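You operate a simulated robot arm through the tools that you are given. There is no shell and no other tool. Be economical: measure what you need, move in short steps, check, and stop when the job is done.

You run a simulated two-armed robot. Do the job below in one go: nothing can be reset, and whatever is moved stays where it is left.

Task
Stack the black cube from the inside of the crate of grey brushes on top of the blue cube. Then take the grey cloth and leave it on the upper shelf of the crate rack. Then take the grip pad and leave it on the gap between the rigs on the work table. Then take the bristle bundle from the loading bed and put it on top of the silver pulley there. Then put one of the spacers from the loading bed in the inside of the crate of grey brushes. Then put the oval block from the inside of the top crate behind the lined crate in the inside of the lined blue crate by the cream machine. Then stack the carton marked "labels" from the inside of the top crate behind the lined crate on top of the carton marked "bands". Then take the brown round block from the black tray and put it on top of the cloudy lamp cover. Keep to this order. Set down upright: bristle bundle.
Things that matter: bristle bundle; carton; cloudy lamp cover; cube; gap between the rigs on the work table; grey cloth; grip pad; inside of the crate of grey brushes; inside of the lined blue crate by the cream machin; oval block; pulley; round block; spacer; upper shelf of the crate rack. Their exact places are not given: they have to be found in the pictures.

Only the result counts: the job must be done as asked and must still hold three seconds after the hand-in. Knocking over, shifting, dropping, spilling or breaking anything else fails it. A push-on lid holds only when it is set on centred and level and pressed home; a screw cap is set on level and turned clockwise until tight. Flat cloth is picked up by pressing the open fingertips on it (5 to 10 N) and closing them slowly along it; thin cloth reads only 2 to 8 mm in the jaws.

Robot
Two 6-joint arms with two-finger grippers on one trunk, on a base that drives. Base frame: it is fixed to the floor where the robot stands at the start and does not move with it; the origin is under the middle of the robot, x ahead of it, y to its left, z up; the surface under the hand at the start is at about z = 0.727. Lengths are in m, angles in degrees, forces in N, time in s.
The left shoulder is at the start at [0.07, 0.176, 0.97], the right one opposite. With the tool pointing down near the work surface each hand reaches from about 0.48 to 0.8 m from the robot's upright axis, wherever it stands, measured 20 degrees to its own side. Places, roughly: bristle bundle [1.25, 4, 1]; carton [0.75, 1, 1]; cloudy lamp cover (7x7x8 cm) [2.6, 4.5, 1.4]; cube [0.75, 0, 0.5]; gap between the rigs on the work table [1.2, 8.6, 0.8]; grey cloth (6x9x3 cm) [-2.7, 3.2, 0.8]; grip pad (5x5x4 cm) [-1, 4.6, 0.8]; inside of the crate of grey brushes [0.8, 0, 0.6]; inside of the lined blue crate by the cream machin [0.8, -0.9, 1]; oval block (12x6x3 cm) [0.8, 0.8, 1]; pulley [1.25, 3.75, 0.75]; round block [0.75, 2.5, 0.25]; spacer [1.25, 3.75, 0.75]; upper shelf of the crate rack (76x20 cm) [-3.68, 7.6, 1.3]. Payload 2.45 kg a hand.
The TCP of each hand is the grasp point between the finger pads, 0.026 m short of the fingertips. In the tool frame z runs along the fingers and y along their closing line. Largest opening 0.096 m; the body of the gripper starts 0.069 m behind the TCP.
Orientation is that of the tool frame in the base frame, as a unit quaternion [x, y, z, w]. With the fingers straight down and closing along the base's y, the tool's x points along the base's -x, its y along +y and its z along -z.

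Tools
- The arms move only by the tool drive_tool. It takes "left_rows", "right_rows" or both (then of equal length, played together; a hand with none holds still); each is a list of rows, each a list of 3 entries, a list of its own where there are three numbers: the closure in counts, from 0 (fully open) to 255 (shut), then the shift along the tool's x, y, z in m, then the turn, a rotation vector about the tool's x, y, z in degrees. In form: [[gripper, [x, y, z], [rx, ry, rz]], ...]. A call has 1 to 12 rows; each row shifts and turns the commanded pose from where the row before left it, along the tool's axes as they then stand. Rows are played at 5 a second. More than 0.05 m and 8.6 degrees between two rows, or a gripper value outside its range, and nothing of the call is played. A pose out of reach is approached as far as the arm can. The call stops where the force on the tool passes 40 N (or 10 N more than at its start, if that is more) or the arm is blocked; 0.2 s more then pass. The fingers move at their own pace and stop on an object; they squeeze with about 44 N. The grip force told is the motor's: it shows also when the fingers shut on nothing. Time passes only in rows, and 0.2 s behind the last, so rows that do not move let the fingers close. The reply holds the time, the measured pose of the TCP, the force on the tool along the base axes, the opening and the grip force, in the units named above and with some noise, with the torque about the TCP (base axes, N m) and any sound that the robot's microphone picked up.
- Cameras (640 x 400 px; columns grow to the right, rows downward): "scene" is now at [0.1387, 0.0145, 1.293]; the picture's right is [0.16, -0.99, 0.00], its down [-0.55, -0.09, -0.83] and it looks along [0.82, 0.13, -0.56] (base axes); focal length 214 px, centre (320, 200). "left" rides on the left gripper at [0.082, -0.003, -0.098] in its tool frame; the picture's right is [0.04, 1.00, 0.00], its down [-0.73, 0.03, -0.68] and it looks along [-0.68, 0.03, 0.73] (tool axes); focal length 256 px, centre (320, 200). "right" rides on the right gripper at [0.082, 0.003, -0.098] in its tool frame; the picture's right is [-0.04, 1.00, 0.00], its down [-0.73, -0.03, -0.68] and it looks along [-0.68, -0.03, 0.73] (tool axes); focal length 256 px, centre (320, 200).
- capture(camera): a new picture of that camera. The clock stands still meanwhile.
- lift_body(by): slides the trunk up (or, below 0, down) by that many m; the arms and the scene camera ride with it, the base frame stays. It gives what a move gives, with no picture.
- base_move(legs): drives the robot by 1 to 6 legs, each [ahead, left, turn to the left] in m, m and degrees, along the robot's own axes; the way and the turn of a leg run together, so that a leg with both is an arc; at most 1.5 m and 180 degrees a leg. The arms and the cameras ride along, it lands a little off, and it stops where it bumps. It gives what a move gives.
- pan_tilt(pan, tilt): turns the head with the scene camera to pan (to the left, within 86 degrees either way) and tilt (down, from -29 to 69), counted from straight ahead of the robot. It gives what a move gives.
- locate(camera, pixels): for up to 12 pixels [column, row] of the newest picture of that camera ("zoom" is the newest enlarged one), the place [x, y, z] in the base frame of the surface seen there, good to about 0.003 m. The clock stands still meanwhile.
- enlarge(camera, box): a new picture of the part [left, top, right, bottom] of that camera's present view, enlarged. The clock stands still meanwhile.
- hand_in(): hands the job in; it is judged then, once.

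Keep the steps short. Do not move on a guess: measure, check each grasp and each placing, and mend mistakes. In all there are 322 turns and 196 pictures (those below and enlarged ones count). Leave the grippers open and the arms clear of the work at the hand-in unless told otherwise, and finish with a single line.

The tools are called as name(argument=value, ...) on one line, values as JSON. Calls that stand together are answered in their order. drive_tool: Moves the arms, as the interface text tells. Its arguments: {"type":"object","properties":{"left_rows":{"type":"array"},"right_rows":{"type":"array"}},"required":[]} The other tools are called the same way: lift_body (by) slides the trunk up or down; base_move (legs) drives the base; pan_tilt (pan, tilt) turns the head that bears the scene camera; capture (camera) takes a picture; locate (camera, pixels) gives the place of the surface under pixels of a picture; enlarge (camera, box) takes an enlarged picture of a part of a camera's view; hand_in () hands the job in.

At the start:

```text
time: 0.0
left_tool_pos: [0.5866, 0.2679, 1.205]
left_tcp_rot: [0.0, 1.0, 0.0, 0.0]
left_ft_force: [-0.5, 0.1, 0.3]
left_wrist_torque: [0.0, 0.07, 0.0]
left_grip_width: 0.0962
left_grasp_force: 0.0
right_tool_pos: [0.6024, -0.2305, 1.1507]
right_tcp_rot: [0.001, 1.0, 0.0, 0.0]
right_ft_force: [-1.3, -0.2, 0.4]
right_wrist_torque: [0.0, 0.02, 0.04]
right_grip_width: 0.0962
right_grasp_force: 0.1
trunk travel left (down, up): [-0.455, 0.385]
robot x, y, heading: [-0.0026, -0.003, 0.1]
head pan, tilt: [9.4, 34.0]
```

scene: 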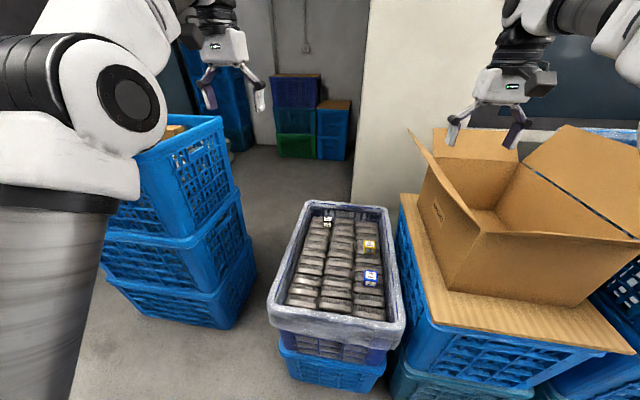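
right: 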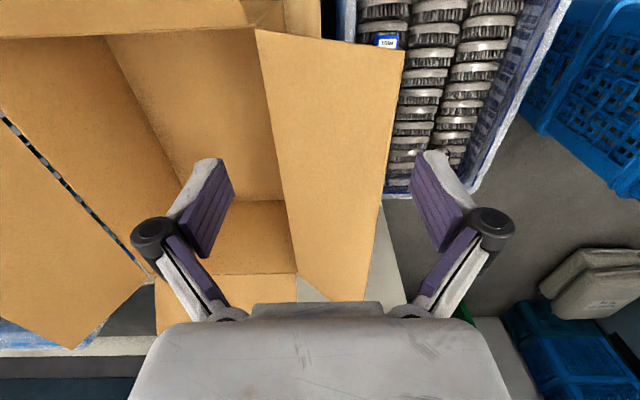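
left: 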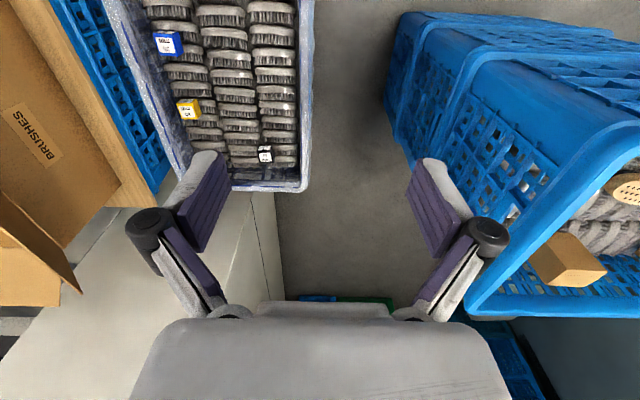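

I see the brush crate with three small cubes: black about (328,217), yellow (369,247), blue (370,276). I take a closer look first.

enlarge(camera="scene", box=[260, 190, 420, 330])

enlarge(camera="left", box=[100, 0, 340, 200])

```text
2.86 times, centred on (340, 260) of scene
```

zoom: 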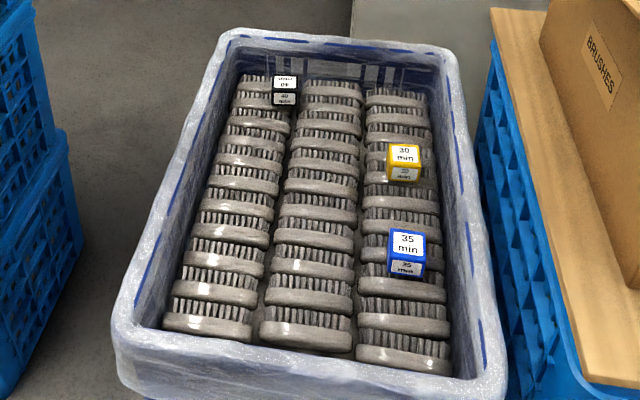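

```text
2.00 times, centred on (220, 100) of left
```

zoom: 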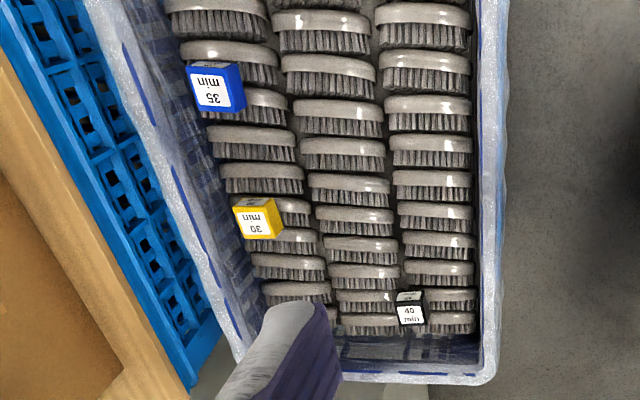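

locate(camera="zoom", pixels=[[409, 315], [399, 307], [421, 305], [403, 325], [424, 322], [409, 296], [217, 93], [192, 78], [236, 70], [200, 112], [245, 106], [258, 225]])

locate(camera="scene", pixels=[[330, 213], [331, 219], [370, 273], [370, 282], [310, 205], [388, 211], [275, 320], [402, 330], [330, 260], [318, 225], [345, 222], [330, 228]])

```text
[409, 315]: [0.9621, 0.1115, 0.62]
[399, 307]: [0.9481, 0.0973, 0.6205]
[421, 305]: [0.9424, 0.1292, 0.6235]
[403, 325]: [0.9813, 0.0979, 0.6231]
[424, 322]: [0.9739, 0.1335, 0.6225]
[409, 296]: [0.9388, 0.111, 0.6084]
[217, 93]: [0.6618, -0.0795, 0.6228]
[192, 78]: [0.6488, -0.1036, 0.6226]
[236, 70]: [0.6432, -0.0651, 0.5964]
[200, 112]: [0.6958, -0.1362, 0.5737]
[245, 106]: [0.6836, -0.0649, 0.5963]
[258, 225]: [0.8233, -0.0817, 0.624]
```

```text
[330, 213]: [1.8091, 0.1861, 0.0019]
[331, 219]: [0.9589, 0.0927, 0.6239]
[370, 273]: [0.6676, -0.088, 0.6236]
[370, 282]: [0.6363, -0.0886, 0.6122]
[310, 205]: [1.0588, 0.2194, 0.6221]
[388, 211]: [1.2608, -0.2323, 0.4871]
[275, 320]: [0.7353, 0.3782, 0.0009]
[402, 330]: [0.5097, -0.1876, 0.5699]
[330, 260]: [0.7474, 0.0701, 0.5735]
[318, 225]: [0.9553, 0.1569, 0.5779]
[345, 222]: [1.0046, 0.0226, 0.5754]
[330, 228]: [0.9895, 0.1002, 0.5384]
```

Black cube top is near (0.962,0.113,0.622), blue near (0.667,-0.084,0.623). Black is beyond 0.8 m from the axis, so I check the free floor ahead of the base by tilting the head down.

pan_tilt(pan=0, tilt=69)

capture(camera="scene")

```text
time: 1.0
left_tool_pos: [0.5868, 0.2681, 1.2062]
left_tcp_rot: [0.0, 1.0, 0.0, 0.0]
left_ft_force: [-0.4, 0.2, 0.0]
left_wrist_torque: [0.01, -0.02, 0.01]
left_grip_width: 0.096
left_grasp_force: 0.0
right_tool_pos: [0.6011, -0.2316, 1.1523]
right_tcp_rot: [0.0, 1.0, 0.0, -0.001]
right_ft_force: [0.4, 0.4, 0.7]
right_wrist_torque: [0.0, 0.0, 0.02]
right_grip_width: 0.0959
right_grasp_force: 0.0
trunk travel left (down, up): [-0.455, 0.385]
robot x, y, heading: [0.0007, -0.0014, -0.0]
head pan, tilt: [0.0, 68.8]
```

```text
190 pictures are left
```

scene: 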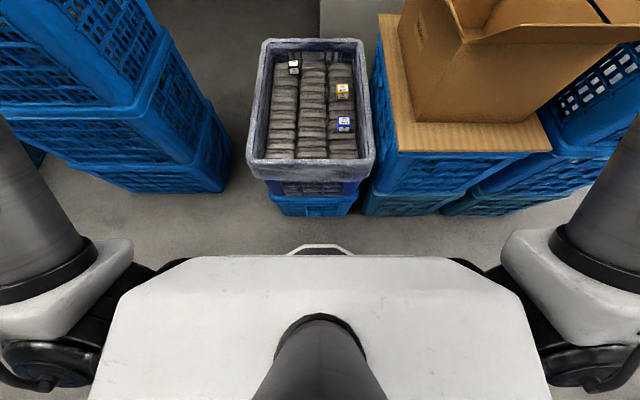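

locate(camera="scene", pixels=[[320, 248], [312, 215], [255, 170], [370, 170], [265, 42], [362, 42], [320, 290], [410, 215], [220, 185], [200, 262], [440, 262], [312, 205]])

```text
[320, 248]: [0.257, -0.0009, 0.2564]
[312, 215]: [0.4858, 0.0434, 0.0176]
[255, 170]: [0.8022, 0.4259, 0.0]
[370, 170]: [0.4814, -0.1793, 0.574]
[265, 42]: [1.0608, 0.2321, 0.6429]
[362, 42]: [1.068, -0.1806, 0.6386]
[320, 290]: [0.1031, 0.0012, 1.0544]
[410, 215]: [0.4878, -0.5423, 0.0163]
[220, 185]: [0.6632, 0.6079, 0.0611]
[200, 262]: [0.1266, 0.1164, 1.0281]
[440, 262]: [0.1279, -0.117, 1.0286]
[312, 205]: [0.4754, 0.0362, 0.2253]
```

The base front is at x≈0.26 and the crate front at ≈0.475, so about 0.17 m of free way. First I draw the right hand back and up, away from the carton flaps, and check.

drive_tool(right_rows=[[0, [0, 0, -0.05], [0, 0, 0]], [0, [0.03, 0, -0.04], [0, 0, 0]], [0, [0.04, 0, -0.03], [0, 0, 0]], [0, [0.04, 0, 0], [0, 0, 0]], [0, [0.04, 0, 0], [0, 0, 0]]])

base_move(legs=[[0.16, 0, 0]])

```text
time: 2.2
left_tool_pos: [0.5845, 0.2682, 1.2067]
left_tcp_rot: [-0.001, 1.0, 0.0, 0.001]
left_ft_force: [-0.3, -1.0, 0.7]
left_wrist_torque: [0.01, 0.01, 0.01]
left_grip_width: 0.096
left_grasp_force: 0.0
right_tool_pos: [0.4504, -0.2337, 1.2594]
right_tcp_rot: [0.0, 1.0, 0.0, 0.0]
right_ft_force: [0.5, -0.5, 0.0]
right_wrist_torque: [0.0, -0.01, 0.0]
right_grip_width: 0.0957
right_grasp_force: 0.0
right hand out of reach, approached as far as the arm can: row 1, 2, 3, 5
trunk travel left (down, up): [-0.455, 0.385]
robot x, y, heading: [0.0012, -0.0014, 0.2]
head pan, tilt: [0.0, 68.8]
```

```text
time: 3.6
left_tool_pos: [0.7495, 0.268, 1.2052]
left_tcp_rot: [0.0, 1.0, 0.001, -0.001]
left_ft_force: [0.0, 0.3, 0.4]
left_wrist_torque: [0.0, 0.0, 0.01]
left_grip_width: 0.0962
left_grasp_force: 0.0
right_tool_pos: [0.6142, -0.234, 1.2581]
right_tcp_rot: [0.0, 1.0, 0.0, -0.001]
right_ft_force: [0.0, 0.3, -0.4]
right_wrist_torque: [0.02, 0.0, 0.01]
right_grip_width: 0.0957
right_grasp_force: 0.1
trunk travel left (down, up): [-0.455, 0.385]
robot x, y, heading: [0.1643, 0.0011, -0.1]
head pan, tilt: [0.0, 68.8]
```

Now I look at the carton height before lowering the trunk.

capture(camera="scene")

capture(camera="right")

```text
189 pictures are left
```

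scene: 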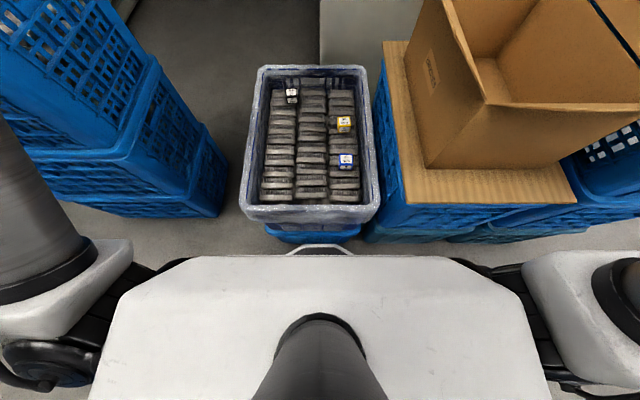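

```text
188 pictures are left
```

right: 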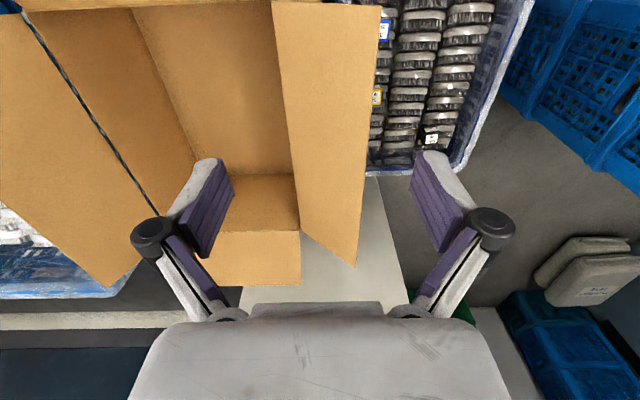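

locate(camera="right", pixels=[[350, 250], [300, 20], [360, 30], [130, 20], [40, 150], [230, 220], [320, 120]])

locate(camera="scene", pixels=[[320, 248], [350, 232], [483, 105], [430, 167], [600, 80]])

```text
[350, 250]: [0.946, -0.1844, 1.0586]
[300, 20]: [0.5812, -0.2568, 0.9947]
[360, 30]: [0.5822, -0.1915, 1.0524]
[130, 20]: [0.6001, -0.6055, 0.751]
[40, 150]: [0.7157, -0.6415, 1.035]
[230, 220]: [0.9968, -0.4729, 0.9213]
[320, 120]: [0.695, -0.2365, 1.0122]
```

```text
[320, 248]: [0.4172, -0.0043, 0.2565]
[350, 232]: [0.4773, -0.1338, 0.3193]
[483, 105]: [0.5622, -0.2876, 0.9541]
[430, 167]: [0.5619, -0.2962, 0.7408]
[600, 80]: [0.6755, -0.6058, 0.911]
```

Flaps reach z≈1.06; right fingertips at 1.23. Lowering the trunk 0.1 m is safe. Then I bring the left hand over the black cube.

lift_body(by=-0.1)

drive_tool(left_rows=[[0, [-0.02, -0.03, 0.03], [0, 0, 0]], [0, [-0.02, -0.03, 0.03], [0, 0, 0]], [0, [-0.02, -0.03, 0.03], [0, 0, 0]], [0, [-0.02, -0.03, 0.03], [0, 0, 0]], [0, [-0.02, -0.03, 0.03], [0, 0, 0]], [0, [-0.02, 0, 0.035], [0, 0, 0]], [0, [-0.02, 0, 0.035], [0, 0, 0]], [0, [-0.02, 0, 0.035], [0, 0, 0]], [0, [-0.02, 0, 0.035], [0, 0, 0]], [0, [-0.02, 0, 0.035], [0, 0, 0]]])

capture(camera="left")

```text
time: 5.0
left_tool_pos: [0.748, 0.2684, 1.1065]
left_tcp_rot: [-0.001, 1.0, -0.001, 0.001]
left_ft_force: [0.1, -0.4, 0.1]
left_wrist_torque: [0.0, 0.0, -0.02]
left_grip_width: 0.096
left_grasp_force: 0.0
right_tool_pos: [0.615, -0.2326, 1.1586]
right_tcp_rot: [0.0, 1.0, -0.001, -0.001]
right_ft_force: [-0.8, 0.2, 0.4]
right_wrist_torque: [-0.02, -0.03, 0.01]
right_grip_width: 0.0963
right_grasp_force: 0.0
trunk travel left (down, up): [-0.355, 0.485]
robot x, y, heading: [0.1625, -0.0006, 0.0]
head pan, tilt: [0.0, 68.8]
```

```text
time: 7.2
left_tool_pos: [0.9015, 0.1269, 0.7867]
left_tcp_rot: [0.001, 1.0, 0.001, 0.0]
left_ft_force: [-0.8, -0.8, -1.3]
left_wrist_torque: [0.0, 0.01, 0.0]
left_grip_width: 0.0959
left_grasp_force: 0.0
left hand out of reach, approached as far as the arm can: row 5, 7, 8, 9, 10
right_tool_pos: [0.6154, -0.2333, 1.1579]
right_tcp_rot: [0.0, 1.0, 0.0, -0.001]
right_ft_force: [-0.2, -0.8, 0.0]
right_wrist_torque: [0.01, 0.05, 0.02]
right_grip_width: 0.0958
right_grasp_force: 0.0
trunk travel left (down, up): [-0.355, 0.485]
robot x, y, heading: [0.1613, 0.0014, -0.2]
head pan, tilt: [0.0, 68.8]
```

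```text
187 pictures are left
```

left: 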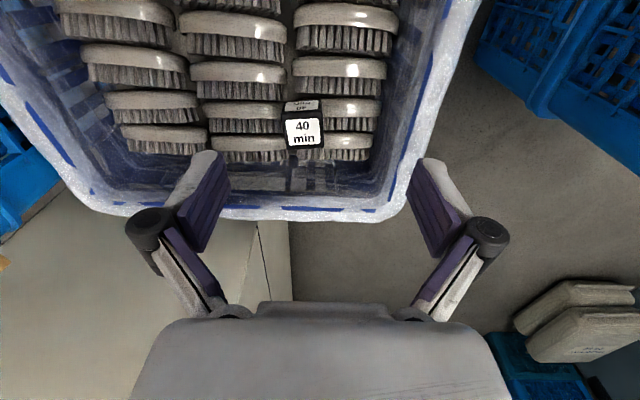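

enlarge(camera="left", box=[256, 80, 352, 140])

locate(camera="left", pixels=[[284, 123], [321, 119], [289, 148], [325, 143], [304, 132], [300, 105], [180, 120], [260, 180], [390, 180], [345, 140]])

```text
6.67 times, centred on (304, 110) of left
```

zoom: 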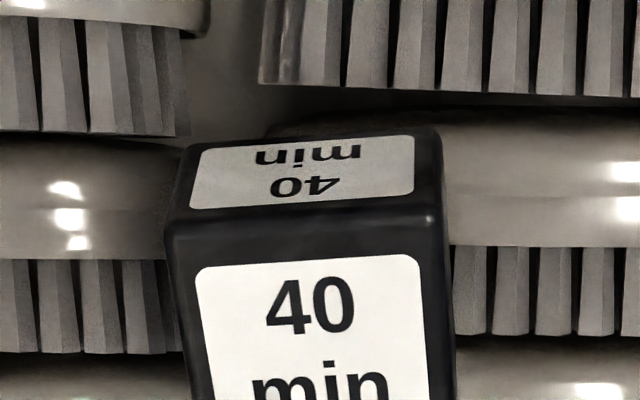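

```text
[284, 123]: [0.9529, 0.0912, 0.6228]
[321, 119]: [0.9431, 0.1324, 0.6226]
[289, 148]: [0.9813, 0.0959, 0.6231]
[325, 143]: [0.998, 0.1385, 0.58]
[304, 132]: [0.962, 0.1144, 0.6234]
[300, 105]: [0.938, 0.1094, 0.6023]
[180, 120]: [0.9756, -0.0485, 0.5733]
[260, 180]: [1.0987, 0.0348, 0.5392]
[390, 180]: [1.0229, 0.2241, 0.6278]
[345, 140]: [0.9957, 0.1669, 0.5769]
```

The cube's yaw is about 11°, centre about (0.967,0.115,0.603). It is just beyond reach with the hand vertical, so I yaw the hand 11° and tip the fingers 25° forward.

drive_tool(left_rows=[[0, [0, 0, 0], [0, 0, -5.5]], [0, [0, 0, 0], [0, 0, -5.5]], [0, [0, 0, 0], [0, -8.4, 0]], [0, [0, 0, 0], [0, -8.3, 0]], [0, [0, 0, 0], [0, -8.3, 0]]])

```text
time: 8.4
left_tool_pos: [0.9732, 0.1119, 0.8313]
left_tcp_rot: [-0.094, 0.972, 0.021, 0.216]
left_ft_force: [0.3, 1.0, -0.7]
left_wrist_torque: [0.04, 0.0, 0.0]
left_grip_width: 0.0958
left_grasp_force: 0.1
left hand out of reach, approached as far as the arm can: row 3, 4, 5
right_tool_pos: [0.6151, -0.233, 1.1593]
right_tcp_rot: [0.0, 1.0, 0.0, -0.001]
right_ft_force: [-0.3, 0.3, 0.7]
right_wrist_torque: [-0.01, -0.01, -0.03]
right_grip_width: 0.0959
right_grasp_force: 0.2
trunk travel left (down, up): [-0.355, 0.485]
robot x, y, heading: [0.1638, 0.0013, 0.0]
head pan, tilt: [0.0, 68.8]
```

drive_tool(left_rows=[[0, [0.031, 0, 0.0187], [0, 0, 0]]])

```text
time: 8.8
left_tool_pos: [0.976, 0.1013, 0.8047]
left_tcp_rot: [-0.094, 0.972, 0.021, 0.215]
left_ft_force: [0.1, 1.1, -0.2]
left_wrist_torque: [-0.01, 0.0, -0.04]
left_grip_width: 0.0957
left_grasp_force: 0.0
left hand out of reach, approached as far as the arm can: row 1
right_tool_pos: [0.6159, -0.2328, 1.1592]
right_tcp_rot: [0.0, 1.0, 0.0, 0.0]
right_ft_force: [-0.8, 0.2, 0.7]
right_wrist_torque: [0.03, 0.01, 0.02]
right_grip_width: 0.0962
right_grasp_force: 0.1
trunk travel left (down, up): [-0.355, 0.485]
robot x, y, heading: [0.164, -0.0018, 0.2]
head pan, tilt: [0.0, 68.8]
```

drive_tool(left_rows=[[0, [0.0211, 0, 0.0453], [0, 0, 0]], [0, [0.0169, 0, 0.0362], [0, 0, 0]]])

```text
time: 9.4
left_tool_pos: [0.9848, 0.0987, 0.7149]
left_tcp_rot: [-0.093, 0.972, 0.022, 0.215]
left_ft_force: [-0.9, 0.8, 0.5]
left_wrist_torque: [0.02, 0.02, 0.01]
left_grip_width: 0.0958
left_grasp_force: 0.0
left hand out of reach, approached as far as the arm can: row 1, 2
right_tool_pos: [0.614, -0.2335, 1.1589]
right_tcp_rot: [0.0, 1.0, 0.0, -0.001]
right_ft_force: [0.1, 0.1, 0.0]
right_wrist_torque: [-0.04, -0.01, -0.01]
right_grip_width: 0.0963
right_grasp_force: 0.1
trunk travel left (down, up): [-0.355, 0.485]
robot x, y, heading: [0.1656, -0.0001, -0.1]
head pan, tilt: [0.0, 68.8]
```

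drive_tool(left_rows=[[0, [0.0272, 0.01, -0.0127], [0, 0, 0]]])

```text
time: 9.8
left_tool_pos: [0.9841, 0.0958, 0.7162]
left_tcp_rot: [-0.094, 0.972, 0.022, 0.215]
left_ft_force: [-0.8, 0.0, -0.3]
left_wrist_torque: [-0.02, 0.01, -0.01]
left_grip_width: 0.0961
left_grasp_force: 0.0
left hand out of reach, approached as far as the arm can: row 1
right_tool_pos: [0.6148, -0.2328, 1.1583]
right_tcp_rot: [-0.001, 1.0, 0.0, -0.001]
right_ft_force: [-0.1, 0.1, -0.7]
right_wrist_torque: [0.05, -0.02, -0.03]
right_grip_width: 0.096
right_grasp_force: 0.0
trunk travel left (down, up): [-0.355, 0.485]
robot x, y, heading: [0.1623, 0.0001, -0.2]
head pan, tilt: [0.0, 68.8]
```

drive_tool(left_rows=[[0, [0.0272, 0.01, -0.0127], [0, 0, 0]]])

```text
time: 10.2
left_tool_pos: [0.9823, 0.092, 0.7184]
left_tcp_rot: [-0.094, 0.972, 0.022, 0.215]
left_ft_force: [0.0, 0.6, -0.8]
left_wrist_torque: [-0.01, 0.02, -0.01]
left_grip_width: 0.0961
left_grasp_force: 0.1
left hand out of reach, approached as far as the arm can: row 1
right_tool_pos: [0.614, -0.2331, 1.1589]
right_tcp_rot: [0.001, 1.0, 0.001, 0.0]
right_ft_force: [-0.2, -0.9, -0.7]
right_wrist_torque: [0.03, -0.04, 0.01]
right_grip_width: 0.0961
right_grasp_force: 0.0
trunk travel left (down, up): [-0.355, 0.485]
robot x, y, heading: [0.1627, -0.0027, 0.1]
head pan, tilt: [0.0, 68.8]
```

The hand does not answer backward shifts as I expect. I look at the arm with the scene camera.

pan_tilt(pan=10, tilt=40)

capture(camera="scene")

```text
time: 11.1
left_tool_pos: [0.9836, 0.0934, 0.7183]
left_tcp_rot: [-0.094, 0.972, 0.022, 0.216]
left_ft_force: [-0.2, -0.4, 0.2]
left_wrist_torque: [0.02, -0.03, 0.0]
left_grip_width: 0.096
left_grasp_force: 0.1
right_tool_pos: [0.6144, -0.2341, 1.1598]
right_tcp_rot: [0.0, 1.0, -0.001, 0.0]
right_ft_force: [-0.7, -0.5, -0.7]
right_wrist_torque: [0.02, 0.0, 0.01]
right_grip_width: 0.0959
right_grasp_force: 0.1
trunk travel left (down, up): [-0.355, 0.485]
robot x, y, heading: [0.1623, 0.0002, 0.1]
head pan, tilt: [10.0, 40.0]
```

```text
185 pictures are left
```

scene: 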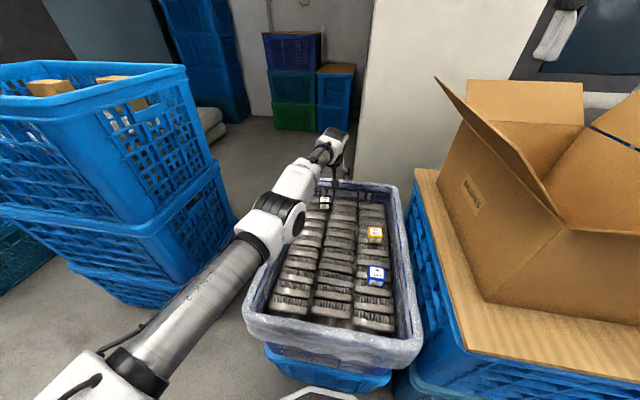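

The arm is stretched out straight. I pull back further in several steps to regain full control.

drive_tool(left_rows=[[0, [0.0453, 0, -0.0211], [0, 0, 0]]])

drive_tool(left_rows=[[0, [0.0453, 0, -0.0211], [0, 0, 0]]])

```text
time: 11.5
left_tool_pos: [0.9787, 0.0747, 0.7186]
left_tcp_rot: [-0.094, 0.972, 0.021, 0.215]
left_ft_force: [0.6, -0.6, 0.6]
left_wrist_torque: [-0.02, -0.01, 0.04]
left_grip_width: 0.096
left_grasp_force: 0.0
left hand out of reach, approached as far as the arm can: row 1
right_tool_pos: [0.6144, -0.233, 1.1599]
right_tcp_rot: [0.0, 1.0, 0.0, 0.0]
right_ft_force: [0.0, 0.1, -0.7]
right_wrist_torque: [-0.05, -0.01, 0.01]
right_grip_width: 0.0959
right_grasp_force: 0.0
trunk travel left (down, up): [-0.355, 0.485]
robot x, y, heading: [0.1602, 0.001, -0.1]
head pan, tilt: [10.0, 40.0]
```

```text
time: 11.9
left_tool_pos: [0.973, 0.0559, 0.7232]
left_tcp_rot: [-0.094, 0.972, 0.022, 0.216]
left_ft_force: [-0.2, -0.7, -0.5]
left_wrist_torque: [-0.03, -0.01, -0.01]
left_grip_width: 0.0961
left_grasp_force: 0.1
left hand out of reach, approached as far as the arm can: row 1
right_tool_pos: [0.6135, -0.2344, 1.1594]
right_tcp_rot: [0.0, 1.0, 0.001, 0.0]
right_ft_force: [-0.2, -0.7, 0.2]
right_wrist_torque: [-0.01, -0.05, 0.0]
right_grip_width: 0.0959
right_grasp_force: 0.1
trunk travel left (down, up): [-0.355, 0.485]
robot x, y, heading: [0.1635, -0.0039, 0.0]
head pan, tilt: [10.0, 40.0]
```

The arm seems stuck in the straight pose (the target itself is now well inside reach). I undo the tilt to shake the elbow free.

drive_tool(left_rows=[[0, [0, 0, 0], [0, 8.3, 0]], [0, [0, 0, 0], [0, 8.3, 0]], [0, [0, 0, 0], [0, 8.4, 0]]])

```text
time: 12.7
left_tool_pos: [0.9102, 0.088, 0.7202]
left_tcp_rot: [-0.096, 0.995, 0.003, 0.024]
left_ft_force: [-0.4, -0.1, 0.1]
left_wrist_torque: [0.0, 0.03, 0.02]
left_grip_width: 0.0962
left_grasp_force: 0.1
left hand out of reach, approached as far as the arm can: row 1, 2, 3
right_tool_pos: [0.6145, -0.233, 1.1587]
right_tcp_rot: [0.0, 1.0, 0.0, 0.0]
right_ft_force: [0.5, -0.2, 0.1]
right_wrist_torque: [0.01, -0.03, -0.01]
right_grip_width: 0.096
right_grasp_force: 0.2
trunk travel left (down, up): [-0.355, 0.485]
robot x, y, heading: [0.1608, 0.0022, -0.2]
head pan, tilt: [10.0, 40.0]
```

drive_tool(left_rows=[[0, [0.04, 0, 0], [0, 0, 0]], [0, [0.04, 0, 0], [0, 0, 0]]])

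```text
time: 13.3
left_tool_pos: [0.893, 0.0688, 0.7326]
left_tcp_rot: [-0.095, 0.995, 0.001, 0.0]
left_ft_force: [0.3, 0.4, 0.5]
left_wrist_torque: [0.02, -0.01, -0.01]
left_grip_width: 0.0957
left_grasp_force: 0.0
left hand out of reach, approached as far as the arm can: row 1, 2
right_tool_pos: [0.6149, -0.2338, 1.1591]
right_tcp_rot: [0.0, 1.0, 0.0, 0.0]
right_ft_force: [0.4, 0.1, -0.5]
right_wrist_torque: [-0.01, -0.02, 0.0]
right_grip_width: 0.096
right_grasp_force: 0.1
trunk travel left (down, up): [-0.355, 0.485]
robot x, y, heading: [0.1635, -0.0029, -0.1]
head pan, tilt: [10.0, 40.0]
```

drive_tool(left_rows=[[0, [0, 0, -0.05], [0, 0, 0]], [0, [0, 0, -0.05], [0, 0, 0]], [0, [0, 0, -0.05], [0, 0, 0]], [0, [0, 0, -0.05], [0, 0, 0]], [0, [0, 0, -0.05], [0, 0, 0]], [0, [0, 0, -0.05], [0, 0, 0]]])

```text
time: 14.7
left_tool_pos: [0.8276, 0.0984, 0.9756]
left_tcp_rot: [-0.097, 0.995, 0.001, 0.0]
left_ft_force: [-0.2, -0.4, 0.4]
left_wrist_torque: [0.05, 0.0, 0.0]
left_grip_width: 0.0961
left_grasp_force: 0.0
left hand out of reach, approached as far as the arm can: row 1, 2, 3, 4, 5, 6
right_tool_pos: [0.6132, -0.2321, 1.1589]
right_tcp_rot: [0.0, 1.0, 0.0, 0.0]
right_ft_force: [0.4, 0.8, -0.1]
right_wrist_torque: [0.01, -0.03, -0.03]
right_grip_width: 0.0961
right_grasp_force: 0.1
trunk travel left (down, up): [-0.355, 0.485]
robot x, y, heading: [0.167, 0.0033, 0.2]
head pan, tilt: [10.0, 40.0]
```

drive_tool(left_rows=[[0, [0, 0.04, -0.03], [0, 0, 5.5]], [0, [0, 0.04, -0.03], [0, 0, 5.5]], [0, [0, 0.04, -0.03], [0, 0, 0]], [0, [0, 0.04, -0.03], [0, 0, 0]], [0, [0, 0.03, -0.03], [0, 0, 0]]])

capture(camera="scene")

```text
time: 15.9
left_tool_pos: [0.772, 0.2901, 1.0863]
left_tcp_rot: [0.0, 1.0, 0.0, 0.001]
left_ft_force: [0.0, 0.5, 0.7]
left_wrist_torque: [-0.02, -0.02, 0.01]
left_grip_width: 0.096
left_grasp_force: 0.1
left hand out of reach, approached as far as the arm can: row 2, 3, 4, 5
right_tool_pos: [0.6136, -0.2329, 1.1596]
right_tcp_rot: [-0.001, 1.0, 0.0, 0.0]
right_ft_force: [-0.4, 0.6, 0.3]
right_wrist_torque: [-0.01, -0.02, -0.02]
right_grip_width: 0.0959
right_grasp_force: 0.0
trunk travel left (down, up): [-0.355, 0.485]
robot x, y, heading: [0.1637, 0.0025, -0.2]
head pan, tilt: [10.0, 40.0]
```

```text
184 pictures are left
```

scene: 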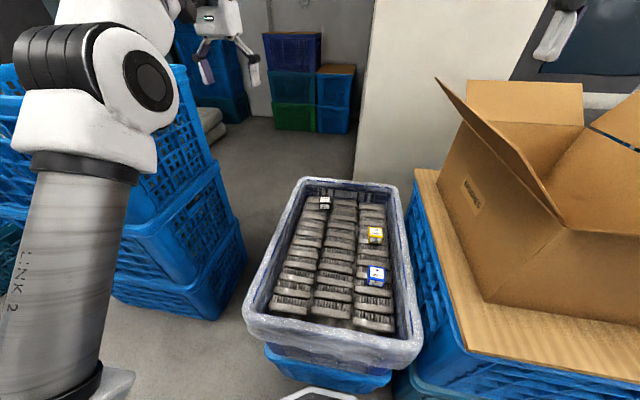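

drive_tool(left_rows=[[0, [0.04, 0, 0.04], [0, 0, 0]], [0, [0.03, 0, 0.05], [0, 0, 0]]])

```text
refused: row 1 steps farther than a row can; nothing moved
```

drive_tool(left_rows=[[0, [0.03, 0, 0.03], [0, 0, 0]], [0, [0.03, 0, 0.03], [0, 0, 0]]])

```text
time: 16.5
left_tool_pos: [0.712, 0.2883, 1.028]
left_tcp_rot: [0.0, 1.0, 0.0, 0.002]
left_ft_force: [-0.1, 0.7, -0.3]
left_wrist_torque: [-0.02, -0.01, -0.01]
left_grip_width: 0.0957
left_grasp_force: 0.1
right_tool_pos: [0.6131, -0.2335, 1.1582]
right_tcp_rot: [0.0, 1.0, 0.0, -0.001]
right_ft_force: [0.7, -0.4, 1.4]
right_wrist_torque: [0.0, 0.02, 0.03]
right_grip_width: 0.0957
right_grasp_force: 0.1
trunk travel left (down, up): [-0.355, 0.485]
robot x, y, heading: [0.1638, -0.0004, -0.1]
head pan, tilt: [10.0, 40.0]
```

That shift was followed exactly, so I only must avoid the fully straight arm. I drive 0.03 m closer, then turn the hand (yaw 11°, tilt 24°) while high, and go to a point above the black cube.

base_move(legs=[[0.03, 0, 0]])

drive_tool(left_rows=[[0, [0, 0, 0], [0, 0, -5.5]], [0, [0, 0, 0], [0, 0, -5.5]], [0, [0, 0, 0], [0, -8, 0]], [0, [0, 0, 0], [0, -8, 0]], [0, [0, 0, 0], [0, -8, 0]]])

```text
time: 17.4
left_tool_pos: [0.7368, 0.2884, 1.0249]
left_tcp_rot: [0.0, 1.0, -0.001, 0.0]
left_ft_force: [0.6, -0.2, -0.2]
left_wrist_torque: [-0.01, 0.0, 0.04]
left_grip_width: 0.0959
left_grasp_force: 0.0
right_tool_pos: [0.6385, -0.2322, 1.1586]
right_tcp_rot: [0.0, 1.0, 0.0, -0.002]
right_ft_force: [1.2, 0.0, 0.6]
right_wrist_torque: [-0.02, 0.02, -0.02]
right_grip_width: 0.096
right_grasp_force: 0.0
trunk travel left (down, up): [-0.355, 0.485]
robot x, y, heading: [0.1866, 0.0002, -0.1]
head pan, tilt: [10.0, 40.0]
stopped in leg 1: the robot was blocked; the commanded pose is now the measured one
```

```text
time: 18.6
left_tool_pos: [0.7491, 0.2876, 1.0265]
left_tcp_rot: [-0.093, 0.973, 0.021, 0.208]
left_ft_force: [0.3, 0.2, 0.4]
left_wrist_torque: [0.01, -0.01, 0.03]
left_grip_width: 0.096
left_grasp_force: 0.1
left hand out of reach, approached as far as the arm can: row 5
right_tool_pos: [0.6383, -0.2331, 1.1587]
right_tcp_rot: [0.0, 1.0, 0.0, 0.0]
right_ft_force: [0.3, 0.3, 0.0]
right_wrist_torque: [-0.02, 0.05, 0.04]
right_grip_width: 0.096
right_grasp_force: 0.0
trunk travel left (down, up): [-0.355, 0.485]
robot x, y, heading: [0.1838, -0.0009, 0.0]
head pan, tilt: [10.0, 40.0]
```

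The base met something at x=0.187. I back off 1 cm and check that nothing has shifted.

base_move(legs=[[-0.012, 0, 0]])

capture(camera="scene")

```text
time: 19.4
left_tool_pos: [0.7358, 0.288, 1.0263]
left_tcp_rot: [-0.094, 0.974, 0.02, 0.207]
left_ft_force: [-0.3, -1.3, 0.2]
left_wrist_torque: [-0.03, -0.02, -0.01]
left_grip_width: 0.0959
left_grasp_force: 0.2
right_tool_pos: [0.6252, -0.2332, 1.1578]
right_tcp_rot: [0.0, 1.0, 0.0, -0.001]
right_ft_force: [-0.3, -0.3, 0.3]
right_wrist_torque: [-0.04, -0.02, -0.01]
right_grip_width: 0.0959
right_grasp_force: 0.1
trunk travel left (down, up): [-0.355, 0.485]
robot x, y, heading: [0.176, 0.0037, 0.0]
head pan, tilt: [10.0, 40.0]
```

```text
183 pictures are left
```

scene: 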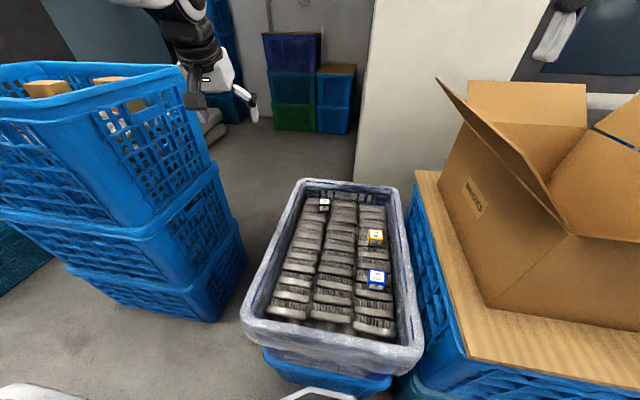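

locate(camera="scene", pixels=[[376, 275], [376, 235], [324, 206], [300, 182], [390, 187], [244, 320], [422, 345], [325, 202], [376, 281], [385, 310]])

```text
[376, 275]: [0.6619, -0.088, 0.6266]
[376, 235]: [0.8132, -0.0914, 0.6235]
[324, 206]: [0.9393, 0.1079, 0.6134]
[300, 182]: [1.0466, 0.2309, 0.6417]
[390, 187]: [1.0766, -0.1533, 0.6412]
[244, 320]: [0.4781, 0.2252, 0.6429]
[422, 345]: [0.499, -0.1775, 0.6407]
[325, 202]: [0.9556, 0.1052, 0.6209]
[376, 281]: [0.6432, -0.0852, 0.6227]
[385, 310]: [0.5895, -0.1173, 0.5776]
```

Nothing has shifted (black face 0.939 as before). Now I go to about (0.967,0.1155,0.70) above the black cube.

drive_tool(left_rows=[[0, [-0.00445, -0.02135, 0.03767], [0, 0, 0]], [0, [-0.00445, -0.02135, 0.03767], [0, 0, 0]], [0, [-0.00445, -0.02135, 0.03767], [0, 0, 0]], [0, [-0.00445, -0.02135, 0.03767], [0, 0, 0]], [0, [-0.00445, -0.02135, 0.03767], [0, 0, 0]], [0, [-0.00445, -0.02135, 0.03767], [0, 0, 0]], [0, [-0.00445, -0.02135, 0.03767], [0, 0, 0]], [0, [-0.00445, -0.02135, 0.03767], [0, 0, 0]], [0, [-0.00445, -0.02135, 0.03767], [0, 0, 0]], [0, [-0.00445, -0.02135, 0.03767], [0, 0, 0]]])

capture(camera="left")

```text
time: 21.6
left_tool_pos: [0.9684, 0.1165, 0.6975]
left_tcp_rot: [-0.094, 0.974, 0.021, 0.206]
left_ft_force: [0.4, 0.4, -0.1]
left_wrist_torque: [-0.01, 0.02, 0.04]
left_grip_width: 0.0957
left_grasp_force: 0.0
right_tool_pos: [0.6276, -0.2329, 1.1582]
right_tcp_rot: [0.0, 1.0, -0.001, -0.001]
right_ft_force: [0.6, -0.1, -0.2]
right_wrist_torque: [0.0, 0.01, 0.01]
right_grip_width: 0.0961
right_grasp_force: 0.1
trunk travel left (down, up): [-0.355, 0.485]
robot x, y, heading: [0.1727, 0.001, 0.1]
head pan, tilt: [10.0, 40.0]
```

```text
182 pictures are left
```

left: 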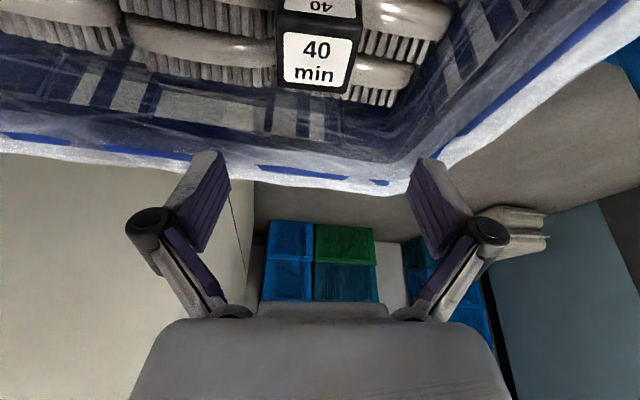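

locate(camera="left", pixels=[[281, 40], [354, 36], [281, 86], [345, 90], [317, 60], [318, 5]])

```text
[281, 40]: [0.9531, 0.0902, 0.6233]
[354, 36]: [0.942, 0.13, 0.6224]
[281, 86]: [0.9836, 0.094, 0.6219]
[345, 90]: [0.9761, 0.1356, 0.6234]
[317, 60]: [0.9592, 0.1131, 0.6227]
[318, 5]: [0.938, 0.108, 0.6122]
```

Cube centre ≈(0.965,0.113), aligned with the jaws. Descend to z≈0.607 and close.

drive_tool(left_rows=[[0, [0.0135, -0.0008, 0.027], [0, 0, 0]], [0, [0.0135, -0.0008, 0.027], [0, 0, 0]], [0, [0.0135, -0.0008, 0.027], [0, 0, 0]]])

drive_tool(left_rows=[[140, [0, 0, 0], [0, 0, 0]], [200, [0, 0, 0], [0, 0, 0]], [255, [0, 0, 0], [0, 0, 0]], [255, [0, 0, 0], [0, 0, 0]]])

```text
time: 22.4
left_tool_pos: [0.9647, 0.1136, 0.608]
left_tcp_rot: [-0.094, 0.974, 0.022, 0.206]
left_ft_force: [-0.2, 0.0, 0.0]
left_wrist_torque: [-0.01, 0.01, 0.01]
left_grip_width: 0.096
left_grasp_force: 0.1
right_tool_pos: [0.6276, -0.232, 1.1566]
right_tcp_rot: [0.0, 1.0, 0.001, -0.002]
right_ft_force: [-0.2, 0.8, -0.3]
right_wrist_torque: [0.0, 0.01, 0.02]
right_grip_width: 0.0961
right_grasp_force: 0.0
trunk travel left (down, up): [-0.355, 0.485]
robot x, y, heading: [0.1737, 0.0015, 0.1]
head pan, tilt: [10.0, 40.0]
```

```text
time: 23.4
left_tool_pos: [0.9634, 0.1134, 0.6131]
left_tcp_rot: [-0.093, 0.973, 0.019, 0.212]
left_ft_force: [5.5, 4.9, 30.1]
left_wrist_torque: [0.5, -0.03, -0.22]
left_grip_width: 0.0456
left_grasp_force: 44.4
right_tool_pos: [0.6218, -0.2333, 1.1601]
right_tcp_rot: [-0.001, 1.0, 0.0, 0.001]
right_ft_force: [-0.2, -0.2, 0.6]
right_wrist_torque: [-0.01, -0.01, 0.01]
right_grip_width: 0.0961
right_grasp_force: 0.0
trunk travel left (down, up): [-0.355, 0.485]
robot x, y, heading: [0.1751, 0.0029, -0.0]
head pan, tilt: [10.0, 40.0]
```

Grip holds at 0.0456 m; the tips press on the brushes, so I lift straight up.

drive_tool(left_rows=[[255, [-0.0081, 0, -0.0183], [0, 0, 0]], [255, [-0.0163, 0, -0.0366], [0, 0, 0]], [255, [-0.0163, 0, -0.0366], [0, 0, 0]]])

capture(camera="left")

capture(camera="scene")

```text
time: 24.2
left_tool_pos: [0.9643, 0.112, 0.7089]
left_tcp_rot: [-0.094, 0.974, 0.02, 0.206]
left_ft_force: [-0.9, -0.9, -0.4]
left_wrist_torque: [0.03, -0.03, -0.02]
left_grip_width: 0.0451
left_grasp_force: 44.1
right_tool_pos: [0.6245, -0.2323, 1.1589]
right_tcp_rot: [0.0, 1.0, -0.001, 0.0]
right_ft_force: [-0.5, 1.1, 0.6]
right_wrist_torque: [0.01, 0.01, -0.04]
right_grip_width: 0.096
right_grasp_force: 0.2
trunk travel left (down, up): [-0.355, 0.485]
robot x, y, heading: [0.1753, 0.0015, -0.1]
head pan, tilt: [10.0, 40.0]
```

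```text
181 pictures are left
```

left: 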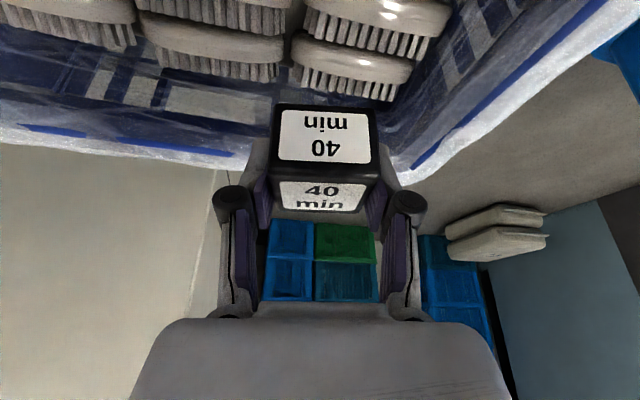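

```text
180 pictures are left
```

scene: 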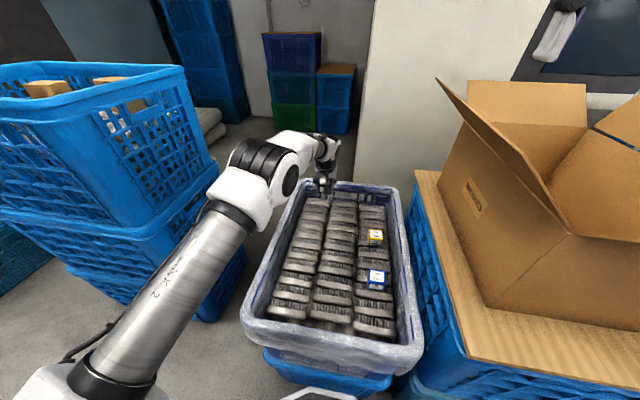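

The cube is held. I check its tilt.

locate(camera="left", pixels=[[278, 110], [373, 110], [275, 168], [376, 165], [325, 135], [325, 195], [284, 208], [362, 208]])

```text
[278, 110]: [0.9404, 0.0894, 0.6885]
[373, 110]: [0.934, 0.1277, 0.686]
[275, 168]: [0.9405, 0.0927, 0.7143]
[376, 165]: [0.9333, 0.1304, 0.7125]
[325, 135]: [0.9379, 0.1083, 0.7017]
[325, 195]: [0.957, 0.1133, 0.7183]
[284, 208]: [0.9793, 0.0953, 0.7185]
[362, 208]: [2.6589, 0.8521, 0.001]
```

The cube is level, its centre about 5 mm nearer than the TCP. I lift 5 cm more and back the base 0.15 m so the blue cube is at a good distance.

drive_tool(left_rows=[[255, [-0.0163, 0, -0.0366], [0, 0, 0]], [255, [-0.0163, 0, -0.0366], [0, 0, 0]]])

base_move(legs=[[-0.17, 0, 0]])

pan_tilt(pan=-6, tilt=48)

capture(camera="scene")

```text
time: 24.8
left_tool_pos: [0.9656, 0.1114, 0.7908]
left_tcp_rot: [-0.094, 0.974, 0.021, 0.206]
left_ft_force: [1.0, -0.8, -0.7]
left_wrist_torque: [0.02, 0.01, -0.03]
left_grip_width: 0.0453
left_grasp_force: 43.4
right_tool_pos: [0.6261, -0.2323, 1.1588]
right_tcp_rot: [0.0, 1.0, 0.002, 0.0]
right_ft_force: [-0.9, 0.1, -0.6]
right_wrist_torque: [0.04, 0.01, 0.0]
right_grip_width: 0.0961
right_grasp_force: 0.0
trunk travel left (down, up): [-0.355, 0.485]
robot x, y, heading: [0.1779, 0.0001, 0.0]
head pan, tilt: [10.0, 40.0]
```

```text
time: 26.3
left_tool_pos: [0.7944, 0.1109, 0.7922]
left_tcp_rot: [-0.094, 0.974, 0.021, 0.207]
left_ft_force: [-0.4, 0.6, 0.7]
left_wrist_torque: [-0.01, -0.03, 0.0]
left_grip_width: 0.0452
left_grasp_force: 43.3
right_tool_pos: [0.4542, -0.2335, 1.1605]
right_tcp_rot: [-0.001, 1.0, 0.001, 0.0]
right_ft_force: [0.4, -0.7, -0.7]
right_wrist_torque: [-0.01, -0.02, -0.04]
right_grip_width: 0.0963
right_grasp_force: 0.0
trunk travel left (down, up): [-0.355, 0.485]
robot x, y, heading: [-0.0007, 0.0026, 0.1]
head pan, tilt: [10.0, 40.0]
```

```text
time: 27.1
left_tool_pos: [0.7952, 0.1114, 0.7905]
left_tcp_rot: [-0.093, 0.974, 0.02, 0.207]
left_ft_force: [-1.0, -0.5, -1.7]
left_wrist_torque: [0.0, 0.03, 0.0]
left_grip_width: 0.0452
left_grasp_force: 44.0
right_tool_pos: [0.4556, -0.2334, 1.1576]
right_tcp_rot: [0.0, 1.0, 0.0, 0.0]
right_ft_force: [0.3, 0.0, -0.3]
right_wrist_torque: [-0.01, 0.01, 0.02]
right_grip_width: 0.0959
right_grasp_force: 0.2
trunk travel left (down, up): [-0.355, 0.485]
robot x, y, heading: [0.0042, 0.001, -0.1]
head pan, tilt: [-6.0, 48.0]
```

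```text
179 pictures are left
```

scene: 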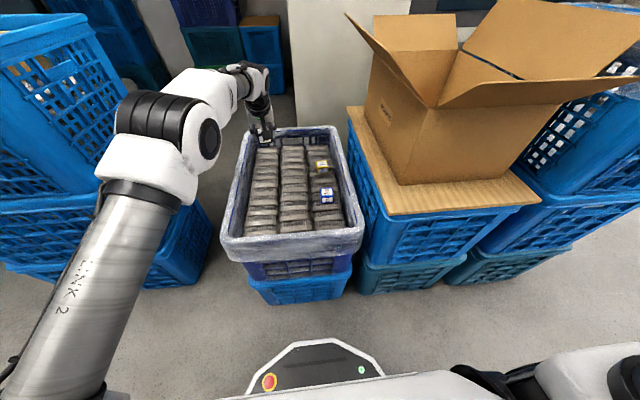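

enlarge(camera="scene", box=[300, 175, 348, 205])

```text
13.33 times, centred on (324, 190) of scene
```

zoom: 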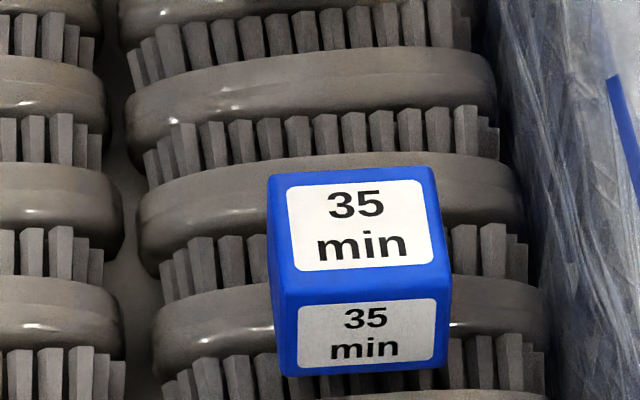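

locate(camera="zoom", pixels=[[270, 180], [432, 170], [286, 297], [448, 288], [360, 232], [290, 372], [440, 362], [352, 176], [365, 294], [278, 240], [442, 232]])

```text
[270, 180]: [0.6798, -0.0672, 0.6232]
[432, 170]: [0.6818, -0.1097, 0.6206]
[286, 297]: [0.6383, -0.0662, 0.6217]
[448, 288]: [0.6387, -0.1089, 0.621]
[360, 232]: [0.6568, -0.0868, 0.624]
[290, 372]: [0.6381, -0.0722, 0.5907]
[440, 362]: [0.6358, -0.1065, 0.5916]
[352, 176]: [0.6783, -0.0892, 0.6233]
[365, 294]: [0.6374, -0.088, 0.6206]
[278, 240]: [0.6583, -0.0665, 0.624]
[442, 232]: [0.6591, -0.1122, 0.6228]
```

Blue centre (0.659,-0.0885), yaw 0, top 0.623. I turn the hand back to yaw 0 and move above it, still at z≈0.79.

drive_tool(left_rows=[[255, [0, 0, 0], [2.24, 0, 5.02]], [255, [0, 0, 0], [2.24, 0, 5.02]], [255, [0.02, -0.03375, -0.0089], [0, 0, 0]], [255, [0.02, -0.03375, -0.0089], [0, 0, 0]], [255, [0.02, -0.03375, -0.0089], [0, 0, 0]], [255, [0.02, -0.03375, -0.0089], [0, 0, 0]], [255, [0.02, -0.03375, -0.0089], [0, 0, 0]], [255, [0.02, -0.03375, -0.0089], [0, 0, 0]]])

enlarge(camera="scene", box=[270, 120, 398, 200])

capture(camera="left")

```text
time: 28.9
left_tool_pos: [0.754, 0.0214, 0.8091]
left_tcp_rot: [-0.012, 0.978, -0.006, 0.208]
left_ft_force: [-0.9, -0.3, -0.5]
left_wrist_torque: [0.0, 0.0, -0.04]
left_grip_width: 0.0452
left_grasp_force: 43.5
left hand out of reach, approached as far as the arm can: row 5, 6, 7, 8
right_tool_pos: [0.4559, -0.2331, 1.158]
right_tcp_rot: [0.0, 1.0, 0.0, -0.001]
right_ft_force: [0.9, 0.3, 0.0]
right_wrist_torque: [0.01, 0.0, -0.01]
right_grip_width: 0.0961
right_grasp_force: 0.0
trunk travel left (down, up): [-0.355, 0.485]
robot x, y, heading: [0.0039, -0.0005, -0.1]
head pan, tilt: [-6.0, 48.0]
```

```text
5.00 times, centred on (334, 160) of scene
```

zoom: 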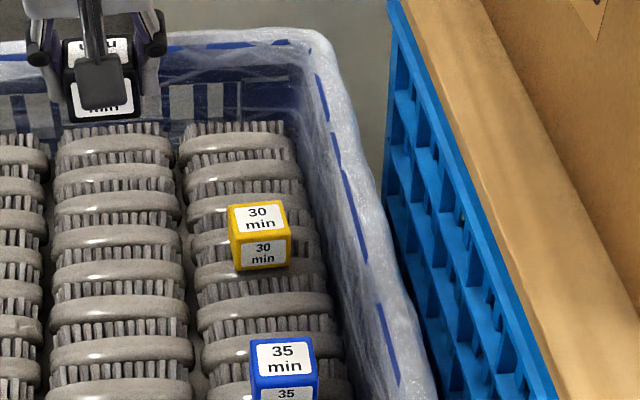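

```text
176 pictures are left
```

left: 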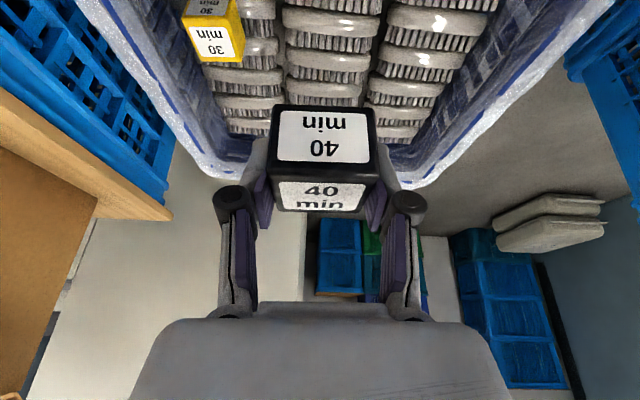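

The left hand runs out of reach across the middle. I bring the hand back to its own side and then shift the base to the right instead.

drive_tool(left_rows=[[255, [0, 0.03, 0], [0, 0, 0]], [255, [0, 0.03, 0], [0, 0, 0]], [255, [0, 0.03, 0], [0, 0, 0]]])

```text
time: 29.7
left_tool_pos: [0.7496, 0.098, 0.8041]
left_tcp_rot: [0.0, 0.978, 0.0, 0.208]
left_ft_force: [0.7, -0.1, -0.5]
left_wrist_torque: [0.0, 0.01, -0.01]
left_grip_width: 0.0447
left_grasp_force: 43.8
right_tool_pos: [0.4561, -0.2323, 1.1591]
right_tcp_rot: [0.0, 1.0, 0.0, -0.001]
right_ft_force: [-0.3, 0.1, -0.4]
right_wrist_torque: [-0.02, 0.0, 0.01]
right_grip_width: 0.096
right_grasp_force: 0.0
trunk travel left (down, up): [-0.355, 0.485]
robot x, y, heading: [0.002, -0.0008, -0.1]
head pan, tilt: [-6.0, 48.0]
```

base_move(legs=[[-0.06, -0.19, 0]])

enlarge(camera="scene", box=[190, 80, 350, 180])

capture(camera="scene")

```text
time: 31.3
left_tool_pos: [0.6896, -0.094, 0.8033]
left_tcp_rot: [0.0, 0.978, 0.001, 0.208]
left_ft_force: [0.1, -0.7, -0.2]
left_wrist_torque: [0.03, 0.01, 0.01]
left_grip_width: 0.0452
left_grasp_force: 44.3
right_tool_pos: [0.3951, -0.4255, 1.1576]
right_tcp_rot: [0.0, 1.0, 0.002, -0.001]
right_ft_force: [0.0, -0.3, -0.3]
right_wrist_torque: [0.04, -0.02, 0.0]
right_grip_width: 0.0959
right_grasp_force: 0.1
trunk travel left (down, up): [-0.355, 0.485]
robot x, y, heading: [-0.0559, -0.1913, 0.0]
head pan, tilt: [-6.0, 48.0]
```

```text
4.00 times, centred on (270, 130) of scene
```

zoom: 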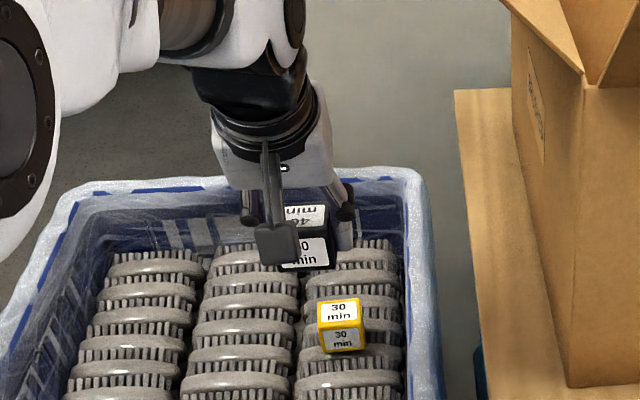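

```text
174 pictures are left
```

scene: 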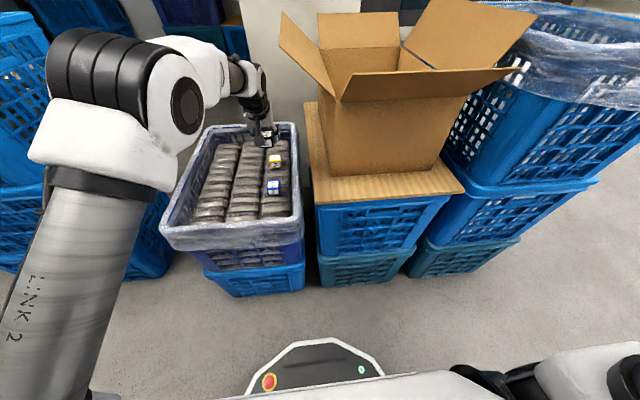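

capture(camera="left")

locate(camera="left", pixels=[[274, 112], [374, 112], [275, 167], [377, 165], [325, 135], [325, 195], [284, 207], [362, 207]])

```text
173 pictures are left
```

left: 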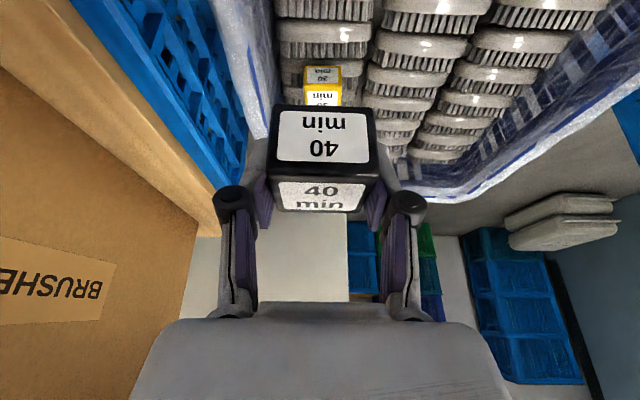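

```text
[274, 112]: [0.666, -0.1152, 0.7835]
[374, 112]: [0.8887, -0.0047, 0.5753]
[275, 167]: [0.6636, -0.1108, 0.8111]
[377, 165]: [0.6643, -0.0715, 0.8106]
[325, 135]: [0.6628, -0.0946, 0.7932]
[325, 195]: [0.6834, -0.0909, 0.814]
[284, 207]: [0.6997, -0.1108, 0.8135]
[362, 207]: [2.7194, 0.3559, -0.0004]
```

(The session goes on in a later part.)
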